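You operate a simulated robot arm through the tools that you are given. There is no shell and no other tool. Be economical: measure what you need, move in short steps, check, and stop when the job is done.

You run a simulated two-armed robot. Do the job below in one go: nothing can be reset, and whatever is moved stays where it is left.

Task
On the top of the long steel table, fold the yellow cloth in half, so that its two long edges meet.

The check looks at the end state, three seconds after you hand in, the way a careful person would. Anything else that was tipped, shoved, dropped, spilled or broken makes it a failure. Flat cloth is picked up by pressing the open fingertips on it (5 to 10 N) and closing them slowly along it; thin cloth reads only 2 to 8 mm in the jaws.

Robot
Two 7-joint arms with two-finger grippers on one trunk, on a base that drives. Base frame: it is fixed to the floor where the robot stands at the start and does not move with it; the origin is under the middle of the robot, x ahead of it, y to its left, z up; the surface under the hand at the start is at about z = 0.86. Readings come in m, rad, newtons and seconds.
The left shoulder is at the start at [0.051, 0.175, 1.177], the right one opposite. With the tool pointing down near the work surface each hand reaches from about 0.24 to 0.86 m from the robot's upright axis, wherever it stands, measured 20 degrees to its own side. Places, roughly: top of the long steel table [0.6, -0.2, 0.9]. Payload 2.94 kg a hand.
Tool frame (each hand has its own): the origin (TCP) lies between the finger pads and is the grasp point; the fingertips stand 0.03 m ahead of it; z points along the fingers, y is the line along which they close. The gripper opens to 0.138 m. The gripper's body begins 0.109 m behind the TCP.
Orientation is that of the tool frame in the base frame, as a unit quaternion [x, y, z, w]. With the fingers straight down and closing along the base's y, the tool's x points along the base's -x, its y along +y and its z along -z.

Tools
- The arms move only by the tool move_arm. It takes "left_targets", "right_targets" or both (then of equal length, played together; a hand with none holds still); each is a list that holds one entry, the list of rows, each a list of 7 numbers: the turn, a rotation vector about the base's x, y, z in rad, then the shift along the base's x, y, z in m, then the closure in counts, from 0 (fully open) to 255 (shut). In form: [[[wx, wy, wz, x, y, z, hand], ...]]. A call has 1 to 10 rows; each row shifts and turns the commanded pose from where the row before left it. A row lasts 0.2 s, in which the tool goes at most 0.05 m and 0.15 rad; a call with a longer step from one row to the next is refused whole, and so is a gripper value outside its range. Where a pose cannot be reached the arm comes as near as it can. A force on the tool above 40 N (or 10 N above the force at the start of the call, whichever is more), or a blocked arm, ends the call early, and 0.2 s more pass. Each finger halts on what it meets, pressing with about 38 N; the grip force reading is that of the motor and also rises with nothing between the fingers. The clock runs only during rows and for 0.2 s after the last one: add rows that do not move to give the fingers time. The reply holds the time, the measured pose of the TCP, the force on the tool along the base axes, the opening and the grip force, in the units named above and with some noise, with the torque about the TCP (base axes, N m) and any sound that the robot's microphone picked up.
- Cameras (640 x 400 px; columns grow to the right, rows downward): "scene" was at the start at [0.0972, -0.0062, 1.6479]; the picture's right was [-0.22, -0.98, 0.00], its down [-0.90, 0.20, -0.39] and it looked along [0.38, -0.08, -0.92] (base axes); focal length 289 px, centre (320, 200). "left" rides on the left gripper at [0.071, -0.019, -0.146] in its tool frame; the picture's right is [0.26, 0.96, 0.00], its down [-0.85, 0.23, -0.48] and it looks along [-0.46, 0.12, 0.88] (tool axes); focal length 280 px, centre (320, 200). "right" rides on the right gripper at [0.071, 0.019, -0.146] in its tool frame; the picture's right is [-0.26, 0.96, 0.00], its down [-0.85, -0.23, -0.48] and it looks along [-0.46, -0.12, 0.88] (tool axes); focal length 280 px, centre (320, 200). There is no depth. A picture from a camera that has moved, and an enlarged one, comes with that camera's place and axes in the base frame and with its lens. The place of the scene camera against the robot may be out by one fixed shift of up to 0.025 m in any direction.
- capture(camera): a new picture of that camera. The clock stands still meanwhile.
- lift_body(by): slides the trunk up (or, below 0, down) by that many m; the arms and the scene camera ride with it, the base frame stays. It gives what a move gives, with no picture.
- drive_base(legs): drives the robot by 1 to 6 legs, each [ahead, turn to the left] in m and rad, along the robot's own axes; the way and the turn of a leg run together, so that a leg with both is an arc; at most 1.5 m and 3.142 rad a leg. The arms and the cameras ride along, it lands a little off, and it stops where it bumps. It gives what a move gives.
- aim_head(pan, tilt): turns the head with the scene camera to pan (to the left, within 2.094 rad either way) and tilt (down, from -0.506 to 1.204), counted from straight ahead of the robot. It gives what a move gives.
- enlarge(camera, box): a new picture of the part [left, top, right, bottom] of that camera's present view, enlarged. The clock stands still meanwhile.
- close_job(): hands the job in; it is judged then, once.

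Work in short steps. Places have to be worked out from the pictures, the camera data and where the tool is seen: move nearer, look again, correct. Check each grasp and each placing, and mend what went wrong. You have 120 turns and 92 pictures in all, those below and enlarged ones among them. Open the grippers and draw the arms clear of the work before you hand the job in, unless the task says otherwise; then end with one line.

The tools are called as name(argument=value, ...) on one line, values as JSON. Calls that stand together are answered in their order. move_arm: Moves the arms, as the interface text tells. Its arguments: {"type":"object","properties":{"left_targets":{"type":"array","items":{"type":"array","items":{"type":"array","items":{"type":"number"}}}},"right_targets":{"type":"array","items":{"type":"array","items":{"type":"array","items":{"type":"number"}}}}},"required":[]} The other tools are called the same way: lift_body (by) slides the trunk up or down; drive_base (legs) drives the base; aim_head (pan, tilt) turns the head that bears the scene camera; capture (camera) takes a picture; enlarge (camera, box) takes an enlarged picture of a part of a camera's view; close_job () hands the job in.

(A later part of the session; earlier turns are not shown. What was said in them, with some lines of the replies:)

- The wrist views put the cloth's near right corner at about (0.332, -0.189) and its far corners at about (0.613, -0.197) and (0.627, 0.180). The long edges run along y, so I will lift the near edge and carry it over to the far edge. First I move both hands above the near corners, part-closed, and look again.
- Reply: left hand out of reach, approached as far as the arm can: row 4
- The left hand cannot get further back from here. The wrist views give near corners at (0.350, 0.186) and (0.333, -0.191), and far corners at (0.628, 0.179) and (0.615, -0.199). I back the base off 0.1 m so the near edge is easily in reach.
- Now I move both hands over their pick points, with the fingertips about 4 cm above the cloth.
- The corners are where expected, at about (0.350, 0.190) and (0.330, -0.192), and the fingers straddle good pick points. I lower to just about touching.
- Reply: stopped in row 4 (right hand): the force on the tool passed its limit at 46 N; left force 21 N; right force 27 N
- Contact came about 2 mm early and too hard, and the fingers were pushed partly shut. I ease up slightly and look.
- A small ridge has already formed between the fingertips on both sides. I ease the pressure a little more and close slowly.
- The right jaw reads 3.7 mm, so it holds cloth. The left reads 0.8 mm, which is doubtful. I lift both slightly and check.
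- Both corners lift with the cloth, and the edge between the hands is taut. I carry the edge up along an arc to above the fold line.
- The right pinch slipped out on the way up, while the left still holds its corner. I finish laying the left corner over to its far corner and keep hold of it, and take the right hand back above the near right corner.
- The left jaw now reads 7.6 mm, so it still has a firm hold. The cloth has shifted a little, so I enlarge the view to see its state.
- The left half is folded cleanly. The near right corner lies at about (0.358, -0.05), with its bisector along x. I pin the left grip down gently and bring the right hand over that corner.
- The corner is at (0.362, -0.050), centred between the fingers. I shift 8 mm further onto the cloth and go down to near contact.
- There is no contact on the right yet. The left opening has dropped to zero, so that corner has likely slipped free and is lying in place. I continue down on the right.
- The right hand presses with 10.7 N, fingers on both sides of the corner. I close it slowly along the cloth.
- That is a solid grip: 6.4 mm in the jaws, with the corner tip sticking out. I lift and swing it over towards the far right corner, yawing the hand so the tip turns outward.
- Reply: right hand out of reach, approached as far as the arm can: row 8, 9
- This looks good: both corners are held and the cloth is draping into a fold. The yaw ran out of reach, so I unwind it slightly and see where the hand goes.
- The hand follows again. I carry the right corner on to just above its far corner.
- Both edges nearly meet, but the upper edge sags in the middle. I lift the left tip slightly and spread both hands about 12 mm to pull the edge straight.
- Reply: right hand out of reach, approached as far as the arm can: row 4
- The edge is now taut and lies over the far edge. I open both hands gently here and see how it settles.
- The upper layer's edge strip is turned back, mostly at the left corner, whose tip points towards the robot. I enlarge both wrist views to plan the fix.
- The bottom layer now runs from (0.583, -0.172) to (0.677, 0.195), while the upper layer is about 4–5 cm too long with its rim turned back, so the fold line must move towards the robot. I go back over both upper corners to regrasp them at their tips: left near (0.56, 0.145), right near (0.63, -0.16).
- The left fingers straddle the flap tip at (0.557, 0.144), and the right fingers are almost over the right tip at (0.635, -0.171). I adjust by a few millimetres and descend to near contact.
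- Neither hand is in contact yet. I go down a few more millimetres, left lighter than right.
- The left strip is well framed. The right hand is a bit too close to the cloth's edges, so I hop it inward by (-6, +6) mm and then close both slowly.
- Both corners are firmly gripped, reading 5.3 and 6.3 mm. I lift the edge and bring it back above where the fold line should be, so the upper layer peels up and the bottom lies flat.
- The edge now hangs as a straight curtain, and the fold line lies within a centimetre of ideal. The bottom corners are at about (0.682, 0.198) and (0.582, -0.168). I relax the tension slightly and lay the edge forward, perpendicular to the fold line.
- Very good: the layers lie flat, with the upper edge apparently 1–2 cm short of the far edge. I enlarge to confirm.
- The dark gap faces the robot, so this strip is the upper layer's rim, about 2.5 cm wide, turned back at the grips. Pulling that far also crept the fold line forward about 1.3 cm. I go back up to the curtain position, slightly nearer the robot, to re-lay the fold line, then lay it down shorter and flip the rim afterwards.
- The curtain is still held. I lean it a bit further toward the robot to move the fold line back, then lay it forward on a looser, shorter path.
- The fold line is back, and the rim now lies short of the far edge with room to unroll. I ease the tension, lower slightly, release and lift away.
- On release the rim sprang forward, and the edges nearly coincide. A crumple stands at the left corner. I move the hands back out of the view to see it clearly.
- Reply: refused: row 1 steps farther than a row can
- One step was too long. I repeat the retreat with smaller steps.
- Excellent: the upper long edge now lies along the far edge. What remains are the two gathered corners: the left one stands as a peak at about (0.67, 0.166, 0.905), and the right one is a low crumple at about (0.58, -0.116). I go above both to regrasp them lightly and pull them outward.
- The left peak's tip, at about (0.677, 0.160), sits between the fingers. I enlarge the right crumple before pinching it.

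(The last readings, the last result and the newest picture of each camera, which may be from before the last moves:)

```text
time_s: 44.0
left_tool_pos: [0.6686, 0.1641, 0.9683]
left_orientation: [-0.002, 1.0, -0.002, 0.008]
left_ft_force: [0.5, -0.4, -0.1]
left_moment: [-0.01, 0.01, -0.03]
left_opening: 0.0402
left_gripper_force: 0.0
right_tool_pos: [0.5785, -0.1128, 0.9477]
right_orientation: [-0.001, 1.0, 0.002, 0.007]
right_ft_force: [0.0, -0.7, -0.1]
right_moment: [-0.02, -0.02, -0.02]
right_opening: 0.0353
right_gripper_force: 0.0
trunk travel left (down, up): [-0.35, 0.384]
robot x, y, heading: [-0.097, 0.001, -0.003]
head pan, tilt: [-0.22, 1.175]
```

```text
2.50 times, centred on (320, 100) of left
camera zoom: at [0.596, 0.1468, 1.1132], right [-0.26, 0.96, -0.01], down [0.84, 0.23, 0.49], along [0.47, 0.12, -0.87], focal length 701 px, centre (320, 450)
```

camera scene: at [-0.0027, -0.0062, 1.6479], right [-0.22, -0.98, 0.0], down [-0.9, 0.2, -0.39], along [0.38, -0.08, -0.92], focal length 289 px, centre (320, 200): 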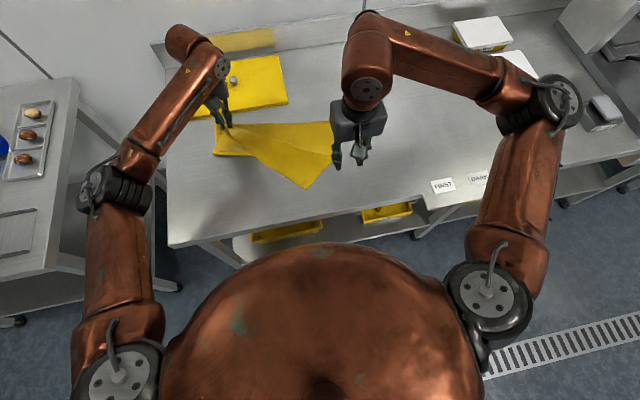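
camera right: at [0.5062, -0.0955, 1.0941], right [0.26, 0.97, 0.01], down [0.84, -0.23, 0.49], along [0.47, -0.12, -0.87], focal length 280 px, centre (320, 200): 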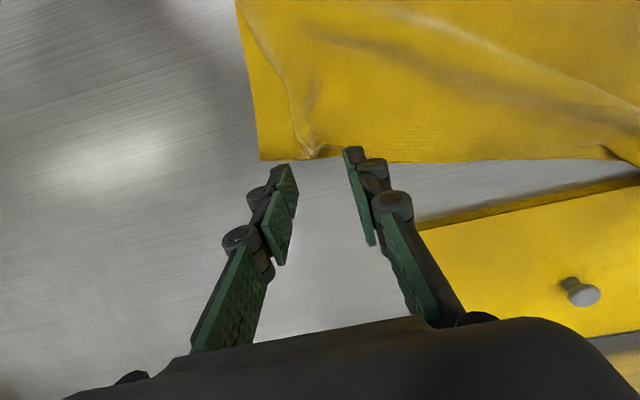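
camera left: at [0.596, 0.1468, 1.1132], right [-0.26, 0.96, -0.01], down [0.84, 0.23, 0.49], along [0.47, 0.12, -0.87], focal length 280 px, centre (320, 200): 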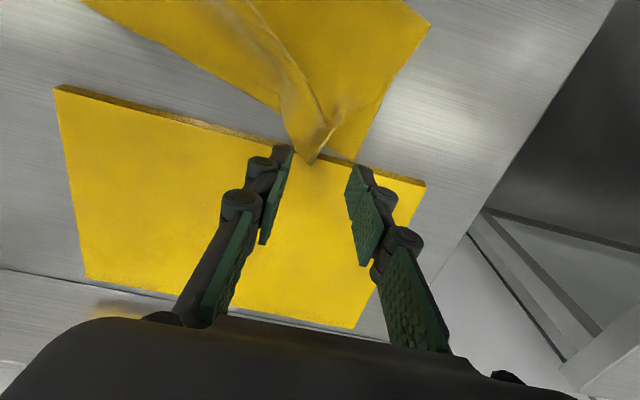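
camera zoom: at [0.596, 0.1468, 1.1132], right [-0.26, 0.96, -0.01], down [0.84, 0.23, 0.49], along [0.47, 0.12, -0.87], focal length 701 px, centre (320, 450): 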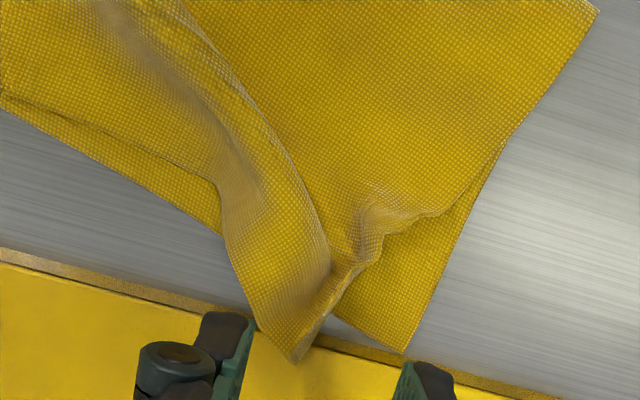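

The view is clear. The left upper corner is the standing tip, which needs to go to (0.682, 0.20). The right corner is a small crumple at (0.580, -0.126), needing about 3 cm outward. I descend on both.

move_arm(left_targets=[[[0, 0, 0, 0.004, -0.003, -0.02, 181], [0, 0, 0, 0, 0, -0.02, 181], [0, 0, 0, 0, 0, -0.012, 181], [0, 0, 0, 0, 0, 0, 181], [0, 0, 0, 0, 0, 0, 181], [0, 0, 0, 0, 0, 0, 181]]], right_targets=[[[0, 0, 0, 0, -0.013, -0.02, 190], [0, 0, 0, 0, 0, -0.02, 190], [0, 0, 0, 0, 0, -0.01, 190], [0, 0, 0, 0, 0, -0.003, 190], [0, 0, 0, 0, 0, -0.0015, 190], [0, 0, 0, 0, 0, 0, 190]]])

capture(camera="left")

capture(camera="right")

```text
time_s: 45.4
left_tool_pos: [0.6723, 0.1619, 0.9174]
left_orientation: [-0.002, 1.0, -0.002, 0.009]
left_ft_force: [0.8, 0.1, 0.4]
left_moment: [0.03, 0.02, 0.02]
left_opening: 0.04
left_gripper_force: 0.0
right_tool_pos: [0.5794, -0.1283, 0.8931]
right_orientation: [-0.001, 1.0, 0.001, 0.008]
right_ft_force: [0.0, -0.5, 1.1]
right_moment: [-0.04, 0.02, 0.02]
right_opening: 0.0352
right_gripper_force: 0.0
trunk travel left (down, up): [-0.35, 0.384]
robot x, y, heading: [-0.0977, -0.0008, 0.002]
head pan, tilt: [-0.22, 1.175]
```

```text
23 pictures are left
camera left: at [0.5998, 0.1427, 1.0613], right [-0.27, 0.96, -0.01], down [0.84, 0.24, 0.49], along [0.47, 0.12, -0.87], focal length 280 px, centre (320, 200)
```

left: 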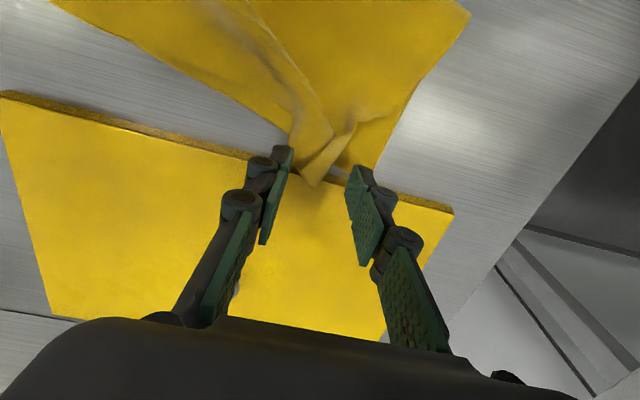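

```text
22 pictures are left
camera right: at [0.5056, -0.111, 1.0391], right [0.26, 0.97, 0.01], down [0.84, -0.23, 0.49], along [0.47, -0.12, -0.87], focal length 280 px, centre (320, 200)
```

right: 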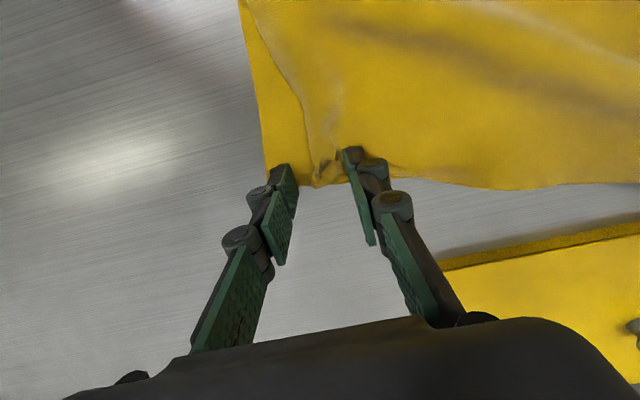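

Both crumples lie between the fingers. I lower the left a bit more and close both slowly without pressing on the bottom layer.

move_arm(left_targets=[[[0, 0, 0, 0, 0, -0.008, 181], [0, 0, 0, 0, 0, 0, 195], [0, 0, 0, 0, 0, 0, 205], [0, 0, 0, 0, 0, 0, 215], [0, 0, 0, 0, 0, 0, 225], [0, 0, 0, 0, 0, 0, 235], [0, 0, 0, 0, 0, 0, 245], [0, 0, 0, 0, 0, 0, 255], [0, 0, 0, 0, 0, 0, 255]]], right_targets=[[[0, 0, 0, 0, 0, 0, 190], [0, 0, 0, 0, 0, 0, 200], [0, 0, 0, 0, 0, 0, 210], [0, 0, 0, 0, 0, 0, 220], [0, 0, 0, 0, 0, 0, 230], [0, 0, 0, 0, 0, 0, 240], [0, 0, 0, 0, 0, 0, 250], [0, 0, 0, 0, 0, 0, 255], [0, 0, 0, 0, 0, 0, 255]]])

capture(camera="left")

capture(camera="right")

```text
time_s: 47.4
left_tool_pos: [0.6726, 0.16, 0.909]
left_orientation: [-0.002, 1.0, -0.003, 0.009]
left_ft_force: [0.4, -0.3, -0.5]
left_moment: [0.41, 0.03, 0.05]
left_opening: 0.001
left_gripper_force: 26.3
right_tool_pos: [0.5791, -0.1284, 0.8941]
right_orientation: [-0.001, 1.0, 0.002, 0.007]
right_ft_force: [0.1, 1.8, -1.4]
right_moment: [0.0, 0.02, 0.0]
right_opening: 0.0063
right_gripper_force: 40.0
trunk travel left (down, up): [-0.35, 0.384]
robot x, y, heading: [-0.0996, -0.0, 0.002]
head pan, tilt: [-0.22, 1.175]
```

```text
21 pictures are left
camera left: at [0.5993, 0.1416, 1.0541], right [-0.26, 0.96, -0.01], down [0.84, 0.24, 0.49], along [0.47, 0.12, -0.87], focal length 280 px, centre (320, 200)
```

left: 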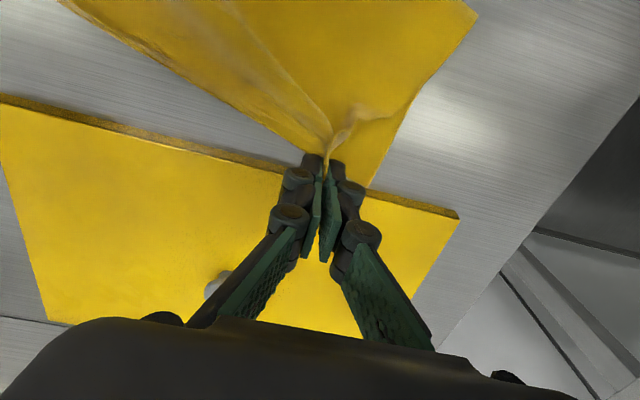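

```text
20 pictures are left
camera right: at [0.5052, -0.111, 1.0396], right [0.26, 0.97, 0.01], down [0.84, -0.23, 0.49], along [0.47, -0.12, -0.87], focal length 280 px, centre (320, 200)
```

right: 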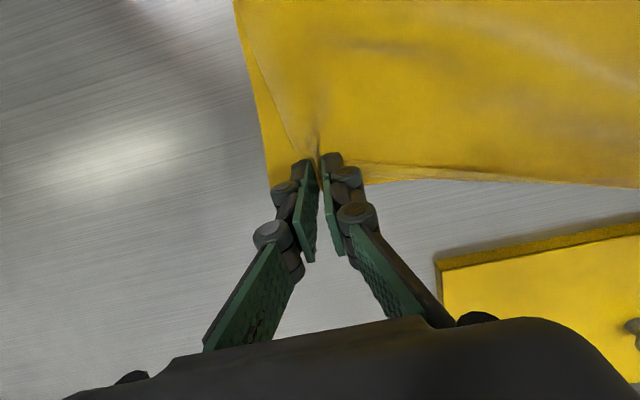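

Both are gripped. I pull them apart along the edge, the left also downward, watching the force.

move_arm(left_targets=[[[0, 0, 0, 0, 0, 0.0, 255], [0, 0, 0, 0.002, 0.007, -0.003, 255], [0, 0, 0, 0.002, 0.007, -0.003, 255], [0, 0, 0, 0.002, 0.007, -0.003, 255], [0, 0, 0, 0.002, 0.007, -0.002, 255], [0, 0, 0, 0, 0, 0, 255]]], right_targets=[[[0, 0, 0, 0, 0, 0.01, 255], [0, 0, 0, -0.001, -0.005, 0, 255], [0, 0, 0, -0.001, -0.005, 0, 255], [0, 0, 0, -0.001, -0.005, 0, 255], [0, 0, 0, -0.001, -0.005, 0, 255], [0, 0, 0, 0, 0, 0, 255]]])

enlarge(camera="scene", box=[200, 90, 344, 180])

```text
time_s: 48.8
left_tool_pos: [0.6803, 0.1877, 0.9004]
left_orientation: [-0.002, 1.0, -0.003, 0.008]
left_ft_force: [-2.9, -9.2, 0.5]
left_moment: [-0.16, 0.03, 0.11]
left_opening: 0.0023
left_gripper_force: 35.3
right_tool_pos: [0.5735, -0.1485, 0.903]
right_orientation: [-0.001, 1.0, 0.003, 0.007]
right_ft_force: [2.3, 9.3, 1.6]
right_moment: [0.36, -0.09, 0.04]
right_opening: 0.0024
right_gripper_force: 30.5
trunk travel left (down, up): [-0.35, 0.384]
robot x, y, heading: [-0.0974, -0.0005, -0.002]
head pan, tilt: [-0.22, 1.175]
```

```text
4.44 times, centred on (272, 135) of scene
camera zoom: at [-0.0031, -0.0063, 1.648], right [-0.22, -0.98, 0.0], down [-0.9, 0.2, -0.39], along [0.38, -0.08, -0.92], focal length 1283 px, centre (533, 489)
```

zoom: 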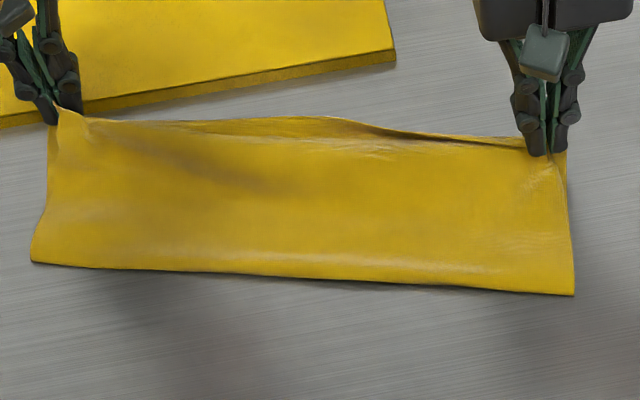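

It is nicely straight and fills the corners. I relax the tension a few millimetres, open gently and lift straight up.

move_arm(left_targets=[[[0, 0, 0, -0.001, -0.004, 0, 255], [0, 0, 0, 0, 0, 0, 240], [0, 0, 0, 0, 0, 0, 220], [0, 0, 0, 0, 0, 0, 205], [0, 0, 0, 0, 0, 0, 205], [0, 0, 0, 0, 0, 0.03, 205], [0, 0, 0, 0, 0, 0.045, 205], [0, 0, 0, -0.02, 0.03, 0.02, 205], [0, 0, 0, -0.03, 0.03, 0, 205], [0, 0, 0, -0.03, 0.035, 0, 205]]], right_targets=[[[0, 0, 0, 0.001, 0.004, 0, 255], [0, 0, 0, 0, 0, 0, 240], [0, 0, 0, 0, 0, 0, 220], [0, 0, 0, 0, 0, 0, 205], [0, 0, 0, 0, 0, 0, 205], [0, 0, 0, 0, 0, 0.03, 205], [0, 0, 0, 0, 0, 0.045, 205], [0, 0, 0, -0.03, -0.02, 0.01, 205], [0, 0, 0, -0.035, -0.03, 0, 205], [0, 0, 0, -0.035, -0.03, 0, 205]]])

enlarge(camera="scene", box=[200, 90, 344, 180])

capture(camera="left")

capture(camera="right")

```text
time_s: 51.0
left_tool_pos: [0.5968, 0.2772, 0.9926]
left_orientation: [-0.002, 1.0, -0.003, 0.008]
left_ft_force: [0.3, 0.9, 0.8]
left_moment: [0.02, -0.01, 0.03]
left_opening: 0.0273
left_gripper_force: 0.0
right_tool_pos: [0.4757, -0.2237, 0.9909]
right_orientation: [-0.001, 1.0, 0.003, 0.007]
right_ft_force: [-0.1, 1.0, -0.5]
right_moment: [-0.03, 0.0, 0.01]
right_opening: 0.0271
right_gripper_force: 0.0
trunk travel left (down, up): [-0.35, 0.384]
robot x, y, heading: [-0.1002, -0.0017, -0.002]
head pan, tilt: [-0.22, 1.175]
```

```text
4.44 times, centred on (272, 135) of scene
camera zoom: at [-0.0041, -0.0057, 1.6481], right [-0.22, -0.98, 0.0], down [-0.9, 0.2, -0.39], along [0.38, -0.08, -0.92], focal length 1283 px, centre (533, 489)
```

zoom: 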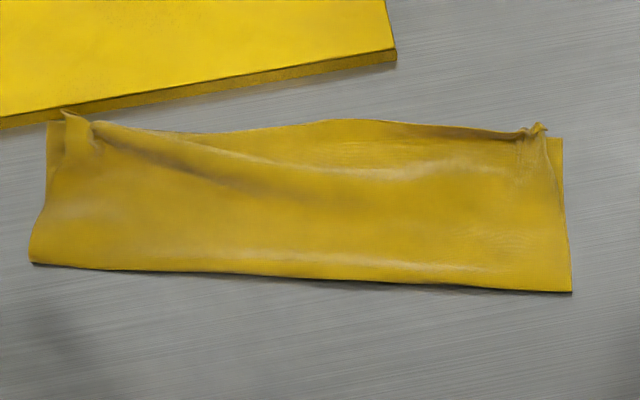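

```text
17 pictures are left
camera left: at [0.5232, 0.2593, 1.1372], right [-0.27, 0.96, -0.01], down [0.84, 0.24, 0.49], along [0.47, 0.12, -0.87], focal length 280 px, centre (320, 200)
```

left: 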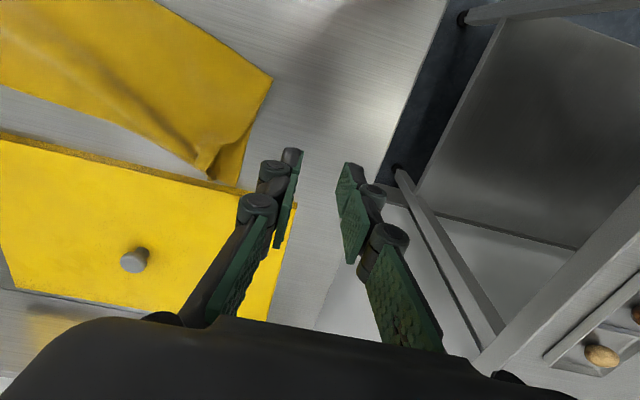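

```text
16 pictures are left
camera right: at [0.4019, -0.2058, 1.1367], right [0.26, 0.97, 0.01], down [0.84, -0.23, 0.49], along [0.47, -0.12, -0.87], focal length 280 px, centre (320, 200)
```

right: 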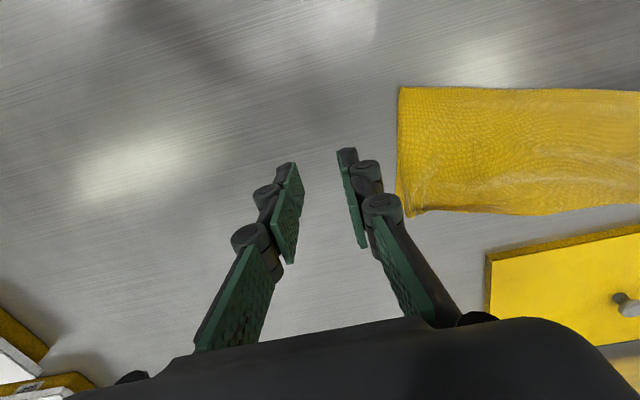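

The edges meet along the length, with only small tufts at the corners. I flatten those by pressing with closed fingertips and a slight outward stroke, starting by moving above them and down to near contact.

move_arm(left_targets=[[[0, 0, 0, 0.025, -0.031, 0, 255], [0, 0, 0, 0.025, -0.031, 0, 255], [0, 0, 0, 0.025, -0.031, 0, 255], [0, 0, 0, 0, 0, -0.03, 255], [0, 0, 0, 0, 0, -0.03, 255], [0, 0, 0, 0, 0, -0.02, 255], [0, 0, 0, 0, 0, -0.012, 255], [0, 0, 0, 0, 0, -0.004, 255], [0, 0, 0, 0, 0, 0, 255]]], right_targets=[[[0, 0, 0, 0.032, 0.027, 0, 255], [0, 0, 0, 0.032, 0.027, 0, 255], [0, 0, 0, 0.032, 0.027, 0, 255], [0, 0, 0, 0, 0, -0.03, 255], [0, 0, 0, 0, 0, -0.03, 255], [0, 0, 0, 0, 0, -0.02, 255], [0, 0, 0, 0, 0, -0.012, 255], [0, 0, 0, 0, 0, -0.003, 255], [0, 0, 0, 0, 0, 0, 255]]])

```text
time_s: 53.0
left_tool_pos: [0.6746, 0.1865, 0.8986]
left_orientation: [-0.001, 1.0, -0.002, 0.01]
left_ft_force: [2.1, 0.4, 7.5]
left_moment: [0.05, -0.13, -0.03]
left_opening: 0.0059
left_gripper_force: 28.3
right_tool_pos: [0.572, -0.1424, 0.8923]
right_orientation: [-0.001, 1.0, 0.002, 0.007]
right_ft_force: [0.3, 0.4, 0.6]
right_moment: [0.02, -0.03, 0.0]
right_opening: 0.0
right_gripper_force: 28.0
trunk travel left (down, up): [-0.35, 0.384]
robot x, y, heading: [-0.1023, -0.0013, 0.002]
head pan, tilt: [-0.22, 1.175]
```

The left presses at 7.5 N; the right is just short of contact. I press a little more and stroke both outward, then lift away.

move_arm(left_targets=[[[0, 0, 0, 0, 0, -0.001, 255], [0, 0, 0, 0.001, 0.004, 0, 255], [0, 0, 0, 0.001, 0.004, 0, 255], [0, 0, 0, 0.001, 0.004, 0, 255], [0, 0, 0, 0, 0, 0.01, 255], [0, 0, 0, 0, 0, 0.04, 255], [0, 0, 0, 0, 0, 0.045, 255], [0, 0, 0, -0.025, 0.035, 0, 255], [0, 0, 0, -0.03, 0.035, 0, 255], [0, 0, 0, -0.03, 0.035, 0, 255]]], right_targets=[[[0, 0, 0, 0, 0, -0.002, 255], [0, 0, 0, -0.001, -0.004, -0.001, 255], [0, 0, 0, -0.001, -0.004, 0, 255], [0, 0, 0, -0.001, -0.004, 0, 255], [0, 0, 0, 0, 0, 0.01, 255], [0, 0, 0, 0, 0, 0.04, 255], [0, 0, 0, 0, 0, 0.045, 255], [0, 0, 0, -0.035, -0.03, 0, 255], [0, 0, 0, -0.035, -0.03, 0, 255], [0, 0, 0, -0.035, -0.03, 0, 255]]])

enlarge(camera="scene", box=[200, 90, 344, 180])

enlarge(camera="left", box=[0, 0, 320, 200])

enlarge(camera="right", box=[340, 60, 640, 250])

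```text
time_s: 55.2
left_tool_pos: [0.5933, 0.304, 0.9947]
left_orientation: [-0.001, 1.0, -0.002, 0.009]
left_ft_force: [-0.2, 0.0, 0.0]
left_moment: [0.01, -0.02, 0.01]
left_opening: 0.0
left_gripper_force: 28.0
right_tool_pos: [0.461, -0.2431, 0.9859]
right_orientation: [-0.001, 1.0, 0.002, 0.008]
right_ft_force: [-0.5, 0.7, 0.0]
right_moment: [-0.01, -0.04, 0.0]
right_opening: 0.0
right_gripper_force: 28.4
trunk travel left (down, up): [-0.35, 0.384]
robot x, y, heading: [-0.0992, 0.0011, -0.0]
head pan, tilt: [-0.22, 1.175]
```

```text
4.44 times, centred on (272, 135) of scene
camera zoom: at [-0.0048, -0.0053, 1.6482], right [-0.22, -0.98, 0.0], down [-0.9, 0.2, -0.39], along [0.38, -0.08, -0.92], focal length 1283 px, centre (533, 489)
```

zoom: 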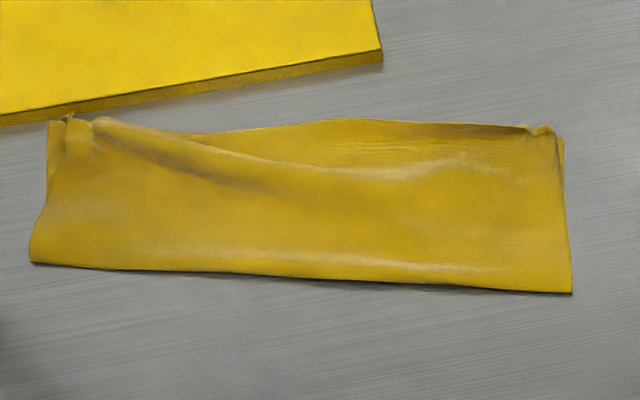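

```text
2.00 times, centred on (160, 100) of left
camera zoom: at [0.5187, 0.2856, 1.1389], right [-0.26, 0.96, -0.01], down [0.84, 0.24, 0.49], along [0.47, 0.12, -0.87], focal length 561 px, centre (640, 400)
```

zoom: 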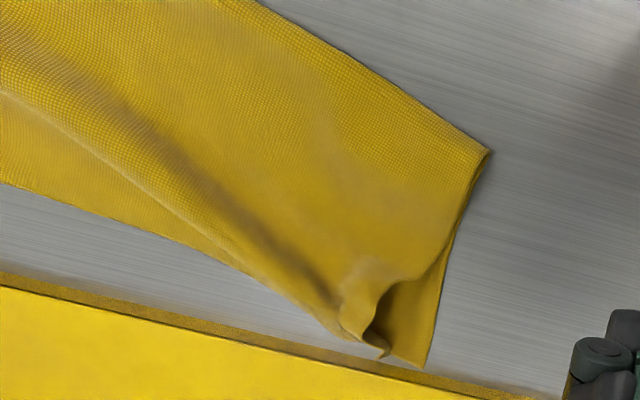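

```text
2.11 times, centred on (490, 155) of right
camera zoom: at [0.3875, -0.2264, 1.1322], right [0.26, 0.97, 0.01], down [0.84, -0.23, 0.49], along [0.47, -0.12, -0.87], focal length 590 px, centre (-38, 295)
```

zoom: 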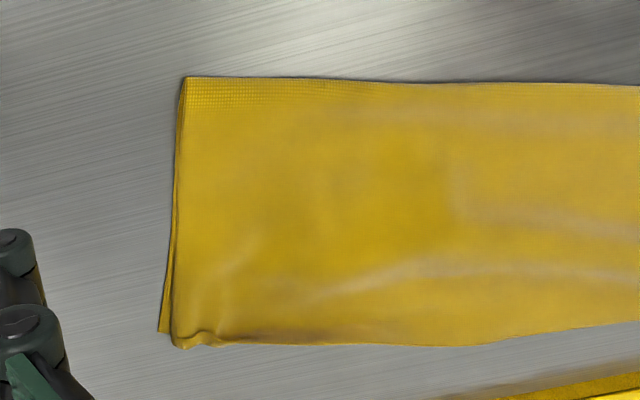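

Cloth looks good, but comparing with earlier pictures, the thin yellow slab's right front corner has moved about 9 mm to the left; the left fingers must have caught it during the stroke. I want to put it back, so I take a full scene picture to check its pose and knob.

capture(camera="scene")

enlarge(camera="scene", box=[170, 40, 330, 140])

```text
12 pictures are left
camera scene: at [-0.0048, -0.0053, 1.6482], right [-0.22, -0.98, 0.0], down [-0.9, 0.2, -0.39], along [0.38, -0.08, -0.92], focal length 289 px, centre (320, 200)
```

scene: 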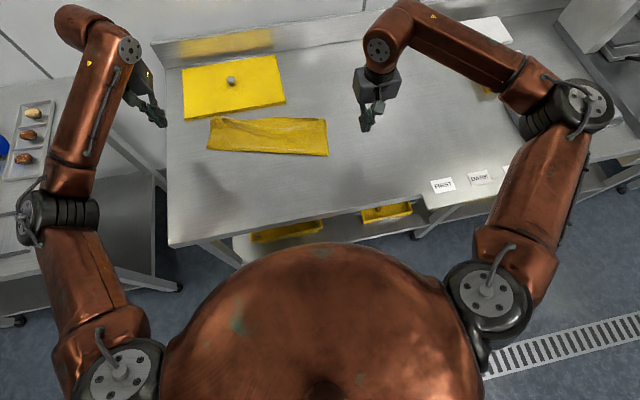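

```text
4.00 times, centred on (250, 90) of scene
camera zoom: at [-0.0048, -0.0053, 1.6482], right [-0.22, -0.98, 0.0], down [-0.9, 0.2, -0.39], along [0.38, -0.08, -0.92], focal length 1155 px, centre (600, 640)
```

zoom: 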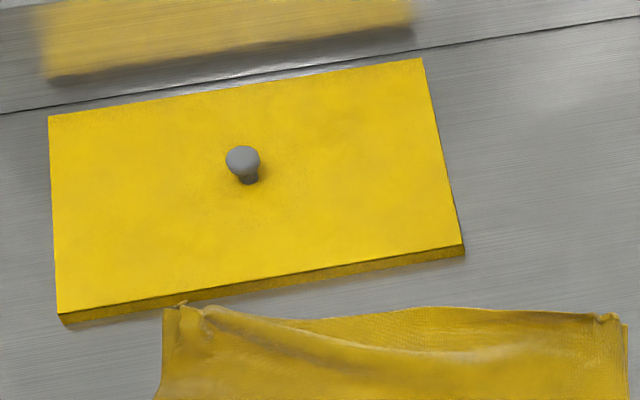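

The slab has slid about 9 mm along its length (towards +y), not visibly rotated. Its knob, near (0.79, 0.13), sits near its centre, so nudging the knob back towards -y will undo this. I drive 0.1 m forward for reach.

drive_base(legs=[[0.1, 0]])

```text
time_s: 56.9
left_tool_pos: [0.6167, 0.3152, 1.0355]
left_orientation: [-0.034, 0.997, -0.023, 0.061]
left_ft_force: [0.0, -0.1, -3.3]
left_moment: [-0.1, -0.01, -0.01]
left_opening: 0.0
left_gripper_force: 28.8
right_tool_pos: [0.4673, -0.2504, 1.0201]
right_orientation: [0.005, 0.998, -0.004, 0.055]
right_ft_force: [-0.7, 0.4, -1.8]
right_moment: [0.0, -0.03, -0.01]
right_opening: 0.0
right_gripper_force: 28.1
trunk travel left (down, up): [-0.35, 0.384]
robot x, y, heading: [0.0019, 0.0006, -0.002]
head pan, tilt: [-0.22, 1.175]
stopped in leg 1: the robot was blocked; the commanded pose is now the measured one
```

The base arrived, but the hands did not ride along fully, so something blocked. I look before doing anything else.

capture(camera="scene")

```text
10 pictures are left
camera scene: at [0.0922, -0.0054, 1.6481], right [-0.22, -0.98, 0.0], down [-0.9, 0.2, -0.39], along [0.38, -0.09, -0.92], focal length 289 px, centre (320, 200)
```

scene: 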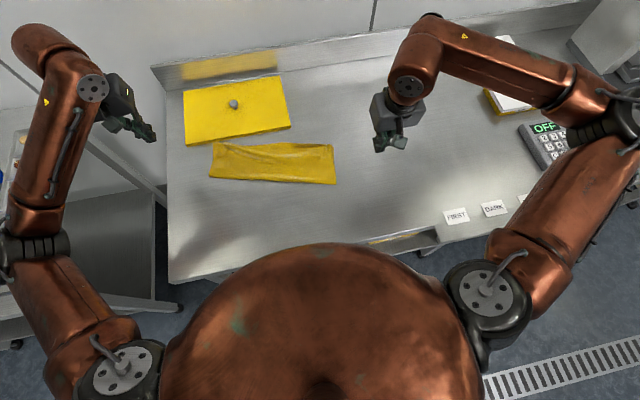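

Nothing looks disturbed. I let the arms settle with a no-motion call and read their poses.

move_arm(left_targets=[[[0, 0, 0, 0, 0, 0.01, 255], [0, 0, 0, 0, 0, 0, 255]]], right_targets=[[[0, 0, 0, 0, 0, 0.01, 255], [0, 0, 0, 0, 0, 0, 255]]])

```text
time_s: 57.5
left_tool_pos: [0.6478, 0.3203, 1.0286]
left_orientation: [-0.035, 0.999, -0.013, 0.037]
left_ft_force: [0.0, 0.3, 0.5]
left_moment: [0.02, -0.07, -0.02]
left_opening: 0.0001
left_gripper_force: 28.3
right_tool_pos: [0.5028, -0.2481, 1.02]
right_orientation: [0.006, 0.999, -0.002, 0.038]
right_ft_force: [-0.7, 0.2, -0.5]
right_moment: [-0.03, -0.06, -0.01]
right_opening: 0.0
right_gripper_force: 28.7
trunk travel left (down, up): [-0.35, 0.384]
robot x, y, heading: [-0.0009, 0.0039, 0.0]
head pan, tilt: [-0.22, 1.175]
```

The arms have settled. I bring the closed left hand high to the +y side of the knob and look.

move_arm(left_targets=[[[0, 0, 0, 0.0285, -0.026, 0, 255], [0, 0, 0, 0.0285, -0.026, 0, 255], [0, 0, 0, 0.0285, -0.026, 0, 255], [0, 0, 0, 0.0285, -0.026, 0, 255], [0, 0, 0, 0.0285, -0.026, 0, 255], [0, 0, 0, 0, 0, 0, 255]]])

capture(camera="left")

```text
time_s: 58.9
left_tool_pos: [0.787, 0.1887, 1.0286]
left_orientation: [-0.035, 0.999, -0.014, 0.037]
left_ft_force: [0.1, 0.5, -0.3]
left_moment: [-0.05, 0.07, -0.02]
left_opening: 0.0001
left_gripper_force: 28.9
right_tool_pos: [0.4978, -0.2463, 1.0208]
right_orientation: [0.006, 0.999, -0.001, 0.041]
right_ft_force: [1.1, 0.4, -0.6]
right_moment: [-0.02, 0.05, -0.01]
right_opening: 0.0003
right_gripper_force: 28.2
trunk travel left (down, up): [-0.35, 0.384]
robot x, y, heading: [0.0018, -0.0027, 0.002]
head pan, tilt: [-0.22, 1.175]
```

```text
9 pictures are left
camera left: at [0.7067, 0.1686, 1.1689], right [-0.33, 0.94, -0.05], down [0.79, 0.3, 0.53], along [0.52, 0.13, -0.85], focal length 280 px, centre (320, 200)
```

left: 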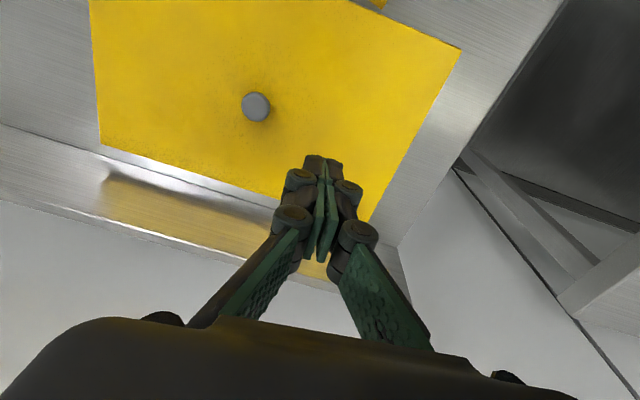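

The knob head is at about (0.792, 0.121) with radius about 14 mm. I lower beside it, tips just above the slab, then move towards it to about 1 cm short of contact.

move_arm(left_targets=[[[0, 0, 0, 0.003, 0, -0.035, 255], [0, 0, 0, 0, 0, -0.035, 255], [0, 0, 0, 0, 0, -0.025, 255], [0, 0, 0, 0, 0, -0.007, 255], [0, 0, 0, 0, -0.012, 0, 255], [0, 0, 0, 0, -0.012, 0, 255], [0, 0, 0, 0, -0.006, 0, 255], [0, 0, 0, 0, 0, 0, 255]]])

capture(camera="left")

```text
time_s: 60.7
left_tool_pos: [0.7846, 0.1584, 0.9283]
left_orientation: [-0.035, 0.998, -0.015, 0.041]
left_ft_force: [-0.3, 0.0, 0.0]
left_moment: [0.0, 0.01, 0.02]
left_opening: 0.0
left_gripper_force: 28.0
right_tool_pos: [0.4945, -0.2483, 1.0207]
right_orientation: [0.005, 0.999, -0.001, 0.042]
right_ft_force: [-0.1, 0.1, -0.7]
right_moment: [0.01, -0.01, 0.0]
right_opening: 0.0
right_gripper_force: 28.9
trunk travel left (down, up): [-0.35, 0.384]
robot x, y, heading: [0.0033, 0.0033, -0.003]
head pan, tilt: [-0.22, 1.175]
```

```text
8 pictures are left
camera left: at [0.7042, 0.1377, 1.0692], right [-0.33, 0.94, -0.05], down [0.79, 0.3, 0.53], along [0.52, 0.13, -0.84], focal length 280 px, centre (320, 200)
```

left: 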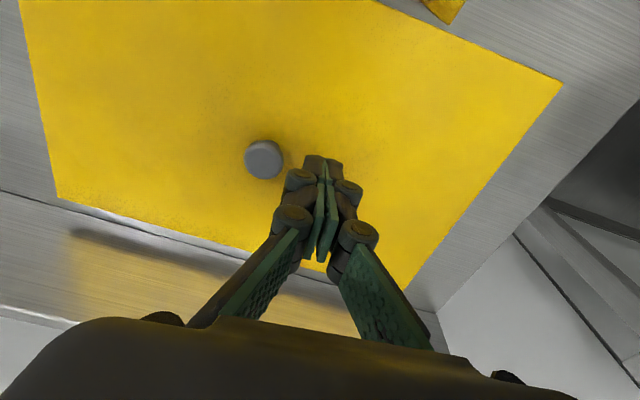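

The finger is aligned with the knob with about a 1 cm gap. I creep towards it in 2–3 mm steps, watching for contact.

move_arm(left_targets=[[[0, 0, 0, 0, -0.003, 0, 255], [0, 0, 0, 0, -0.003, 0, 255], [0, 0, 0, 0, -0.003, 0, 255], [0, 0, 0, 0, -0.002, 0, 255], [0, 0, 0, 0, 0, 0, 255]]])

```text
time_s: 61.9
left_tool_pos: [0.7847, 0.1487, 0.93]
left_orientation: [-0.035, 0.998, -0.015, 0.041]
left_ft_force: [-0.4, -0.2, 0.1]
left_moment: [-0.02, -0.01, -0.01]
left_opening: 0.0002
left_gripper_force: 29.0
right_tool_pos: [0.4939, -0.2487, 1.0211]
right_orientation: [0.006, 0.999, 0.0, 0.042]
right_ft_force: [0.3, -0.2, 0.1]
right_moment: [-0.01, 0.02, 0.0]
right_opening: 0.0
right_gripper_force: 28.7
trunk travel left (down, up): [-0.35, 0.384]
robot x, y, heading: [0.0003, 0.0038, -0.002]
head pan, tilt: [-0.22, 1.175]
```

No contact yet; I continue in small steps.

move_arm(left_targets=[[[0, 0, 0, 0, -0.002, 0, 255], [0, 0, 0, 0, -0.002, 0, 255], [0, 0, 0, 0, 0, 0, 255]]])

```text
time_s: 62.7
left_tool_pos: [0.7846, 0.143, 0.9302]
left_orientation: [-0.035, 0.998, -0.015, 0.04]
left_ft_force: [0.2, 0.1, 0.2]
left_moment: [-0.02, 0.02, 0.04]
left_opening: 0.0003
left_gripper_force: 28.1
right_tool_pos: [0.4943, -0.2477, 1.0213]
right_orientation: [0.005, 0.999, -0.001, 0.041]
right_ft_force: [0.0, -0.2, -0.7]
right_moment: [0.05, 0.04, -0.02]
right_opening: 0.0001
right_gripper_force: 28.2
trunk travel left (down, up): [-0.35, 0.384]
robot x, y, heading: [0.001, -0.0008, 0.004]
head pan, tilt: [-0.22, 1.175]
```

enlarge(camera="left", box=[220, 110, 380, 210])

```text
4.00 times, centred on (300, 160) of left
camera zoom: at [0.7038, 0.1228, 1.0699], right [-0.33, 0.94, -0.05], down [0.79, 0.3, 0.53], along [0.52, 0.13, -0.84], focal length 1122 px, centre (400, 360)
```

zoom: 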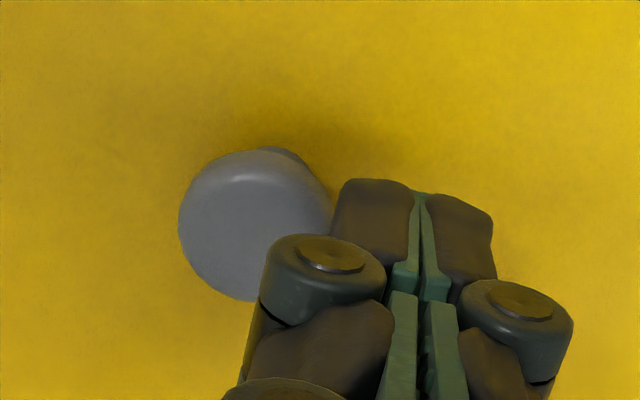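

The finger is about to touch the knob. I push 9 mm towards -y slowly, then check.

move_arm(left_targets=[[[0, 0, 0, 0, -0.002, 0, 255], [0, 0, 0, 0, -0.002, 0, 255], [0, 0, 0, 0, -0.002, 0, 255], [0, 0, 0, 0, -0.0015, 0, 255], [0, 0, 0, 0, -0.0015, 0, 255], [0, 0, 0, 0, 0, 0, 255]]])

enlarge(camera="scene", box=[160, 60, 352, 190])

```text
time_s: 64.1
left_tool_pos: [0.785, 0.1337, 0.9294]
left_orientation: [-0.035, 0.998, -0.015, 0.04]
left_ft_force: [-0.3, -0.3, 0.1]
left_moment: [0.01, 0.0, -0.01]
left_opening: 0.0
left_gripper_force: 28.4
right_tool_pos: [0.4951, -0.2491, 1.0222]
right_orientation: [0.005, 0.999, 0.001, 0.042]
right_ft_force: [-0.1, -0.5, 1.2]
right_moment: [-0.02, 0.01, -0.02]
right_opening: 0.0
right_gripper_force: 28.6
trunk travel left (down, up): [-0.35, 0.384]
robot x, y, heading: [0.0029, 0.0021, -0.004]
head pan, tilt: [-0.22, 1.175]
```

```text
3.08 times, centred on (256, 125) of scene
camera zoom: at [0.0999, -0.0064, 1.6479], right [-0.22, -0.98, 0.0], down [-0.9, 0.2, -0.39], along [0.38, -0.08, -0.92], focal length 888 px, centre (517, 431)
```

zoom: 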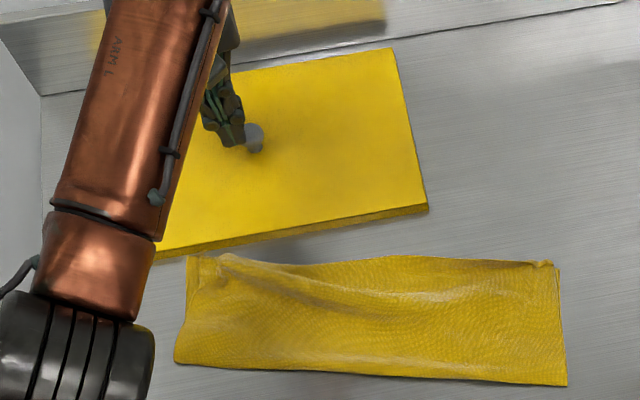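

The slab's corner still reads about 8 mm off, and the force stays near zero. I check the contact with the left camera.

enlarge(camera="left", box=[220, 110, 380, 210])

```text
4.00 times, centred on (300, 160) of left
camera zoom: at [0.7044, 0.1132, 1.07], right [-0.33, 0.94, -0.05], down [0.79, 0.3, 0.53], along [0.52, 0.13, -0.84], focal length 1122 px, centre (400, 360)
```

zoom: 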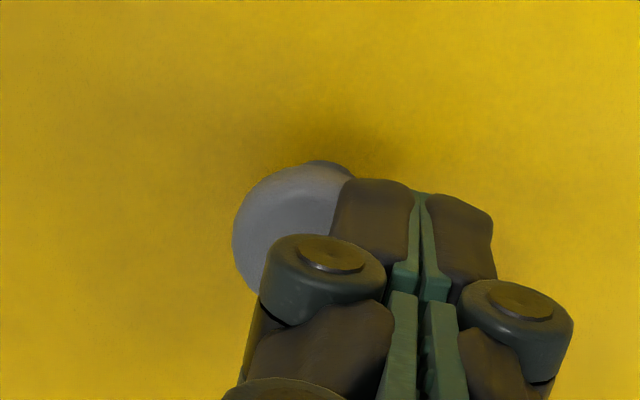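

The fingertips are passing slightly over the knob, which is lower than I assumed, at about (0.796, 0.117). I back off, lower by 12 mm and approach again.

move_arm(left_targets=[[[0, 0, 0, 0, 0.012, 0, 255], [0, 0, 0, 0.008, 0.01, 0, 255], [0, 0, 0, 0, 0, -0.006, 255], [0, 0, 0, 0, 0, -0.004, 255], [0, 0, 0, 0, 0, -0.003, 255], [0, 0, 0, 0, -0.005, 0, 255], [0, 0, 0, 0, -0.004, 0, 255], [0, 0, 0, 0, -0.003, 0, 255], [0, 0, 0, 0, 0, 0, 255]]])

```text
time_s: 66.1
left_tool_pos: [0.7927, 0.1446, 0.9173]
left_orientation: [-0.035, 0.998, -0.014, 0.041]
left_ft_force: [1.0, -0.1, 0.1]
left_moment: [-0.04, 0.03, 0.02]
left_opening: 0.0001
left_gripper_force: 28.7
right_tool_pos: [0.4951, -0.249, 1.0231]
right_orientation: [0.005, 0.999, 0.0, 0.042]
right_ft_force: [-0.6, 0.9, -0.3]
right_moment: [-0.01, 0.01, -0.01]
right_opening: 0.0004
right_gripper_force: 28.0
trunk travel left (down, up): [-0.35, 0.384]
robot x, y, heading: [0.0017, 0.0019, 0.003]
head pan, tilt: [-0.22, 1.175]
```

I creep on another 5 mm and watch the force.

move_arm(left_targets=[[[0, 0, 0, 0, -0.002, 0, 255], [0, 0, 0, 0, -0.002, 0, 255], [0, 0, 0, 0, -0.001, 0, 255]]])

```text
time_s: 66.9
left_tool_pos: [0.7928, 0.1398, 0.918]
left_orientation: [-0.035, 0.998, -0.015, 0.04]
left_ft_force: [0.0, 0.5, -0.1]
left_moment: [0.02, -0.01, 0.0]
left_opening: 0.0
left_gripper_force: 28.2
right_tool_pos: [0.4939, -0.2488, 1.021]
right_orientation: [0.005, 0.999, -0.001, 0.042]
right_ft_force: [-0.2, -1.0, 0.4]
right_moment: [-0.02, 0.01, 0.0]
right_opening: 0.0001
right_gripper_force: 28.1
trunk travel left (down, up): [-0.35, 0.384]
robot x, y, heading: [0.0045, 0.0009, 0.003]
head pan, tilt: [-0.22, 1.175]
```

Still free; I take another 4 mm.

move_arm(left_targets=[[[0, 0, 0, 0, -0.002, 0, 255], [0, 0, 0, 0, -0.002, 0, 255]]])

```text
time_s: 67.5
left_tool_pos: [0.794, 0.1348, 0.9169]
left_orientation: [-0.035, 0.998, -0.014, 0.041]
left_ft_force: [0.2, 0.1, -0.1]
left_moment: [-0.01, 0.01, -0.02]
left_opening: 0.0002
left_gripper_force: 27.9
right_tool_pos: [0.4946, -0.2486, 1.0215]
right_orientation: [0.006, 0.999, 0.0, 0.041]
right_ft_force: [-1.2, -0.1, 0.6]
right_moment: [-0.01, 0.01, -0.01]
right_opening: 0.0
right_gripper_force: 28.5
trunk travel left (down, up): [-0.35, 0.384]
robot x, y, heading: [0.0014, -0.0013, -0.002]
head pan, tilt: [-0.22, 1.175]
```

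There is still no force, so I look at the contact.

enlarge(camera="left", box=[220, 110, 380, 210])

```text
4.00 times, centred on (300, 160) of left
camera zoom: at [0.7125, 0.1147, 1.0569], right [-0.33, 0.94, -0.05], down [0.79, 0.3, 0.53], along [0.52, 0.13, -0.84], focal length 1122 px, centre (400, 360)
```

zoom: 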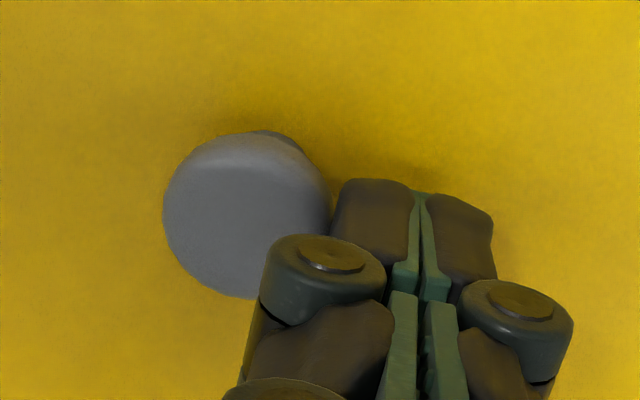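

The knob has moved from y ≈ 0.117 to y ≈ 0.108, so the slab slid back about 9 mm with very little force. I withdraw the hand sideways, up and well clear, then verify.

move_arm(left_targets=[[[0, 0, 0, 0, 0.01, 0, 255], [0, 0, 0, 0, 0.01, 0.02, 255], [0, 0, 0, 0, 0, 0.045, 255], [0, 0, 0, 0, 0, 0.045, 255], [0, 0, 0, -0.03, 0.035, 0, 200], [0, 0, 0, -0.03, 0.035, 0, 150], [0, 0, 0, -0.03, 0.035, 0, 100], [0, 0, 0, -0.03, 0.035, 0, 50], [0, 0, 0, -0.03, 0.02, 0, 0], [0, 0, 0, 0, 0, 0, 0]]], right_targets=[[[0, 0, 0, 0, 0, 0.01, 255], [0, 0, 0, 0, 0, 0, 220], [0, 0, 0, 0, 0, 0, 180], [0, 0, 0, 0, 0, 0, 140], [0, 0, 0, 0, 0, 0, 100], [0, 0, 0, 0, 0, 0, 60], [0, 0, 0, 0, 0, 0, 30], [0, 0, 0, 0, 0, 0, 0], [0, 0, 0, 0, 0, 0, 0], [0, 0, 0, 0, 0, 0, 0]]])

capture(camera="scene")

enlarge(camera="scene", box=[170, 65, 362, 190])

```text
time_s: 69.7
left_tool_pos: [0.6425, 0.3139, 1.0251]
left_orientation: [-0.035, 0.998, -0.014, 0.04]
left_ft_force: [-0.2, -0.6, 0.1]
left_moment: [0.05, 0.01, 0.02]
left_opening: 0.1153
left_gripper_force: 0.2
right_tool_pos: [0.4954, -0.2482, 1.0305]
right_orientation: [0.006, 0.999, 0.0, 0.042]
right_ft_force: [0.0, -0.1, -0.1]
right_moment: [0.03, 0.01, -0.01]
right_opening: 0.1381
right_gripper_force: 0.2
trunk travel left (down, up): [-0.35, 0.384]
robot x, y, heading: [0.0015, -0.0017, -0.001]
head pan, tilt: [-0.22, 1.175]
```

```text
3 pictures are left
camera scene: at [0.1004, -0.0068, 1.6478], right [-0.22, -0.98, 0.0], down [-0.9, 0.2, -0.39], along [0.38, -0.08, -0.92], focal length 289 px, centre (320, 200)
```

scene: 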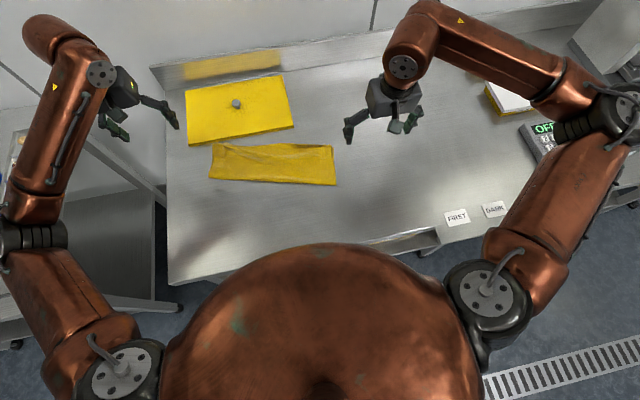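

```text
3.20 times, centred on (266, 128) of scene
camera zoom: at [0.1004, -0.0068, 1.6478], right [-0.22, -0.98, 0.0], down [-0.9, 0.2, -0.39], along [0.38, -0.08, -0.92], focal length 924 px, centre (493, 432)
```

zoom: 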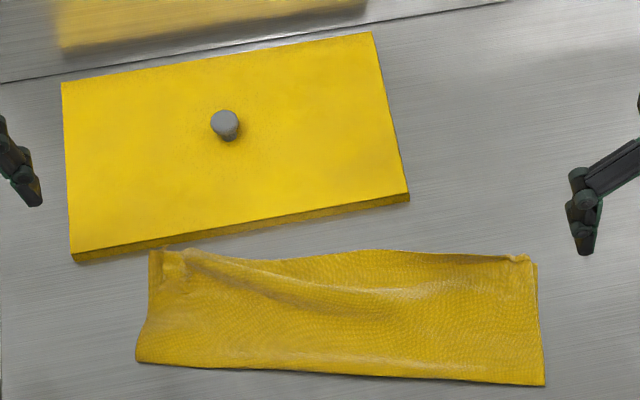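

The slab and its knob are back at their starting pixels. The cloth is folded with its long edges together, and both hands are open and clear, so I hand the job in.

close_job()

```text
The job is handed in.
```

I folded the yellow cloth in half on the steel table: its two long edges meet to within about 1–1.5 cm, with small wrinkles at the left corner. While flattening it I nudged the yellow slab behind it about 9 mm and pushed it back to its starting place, and both hands are open and clear.
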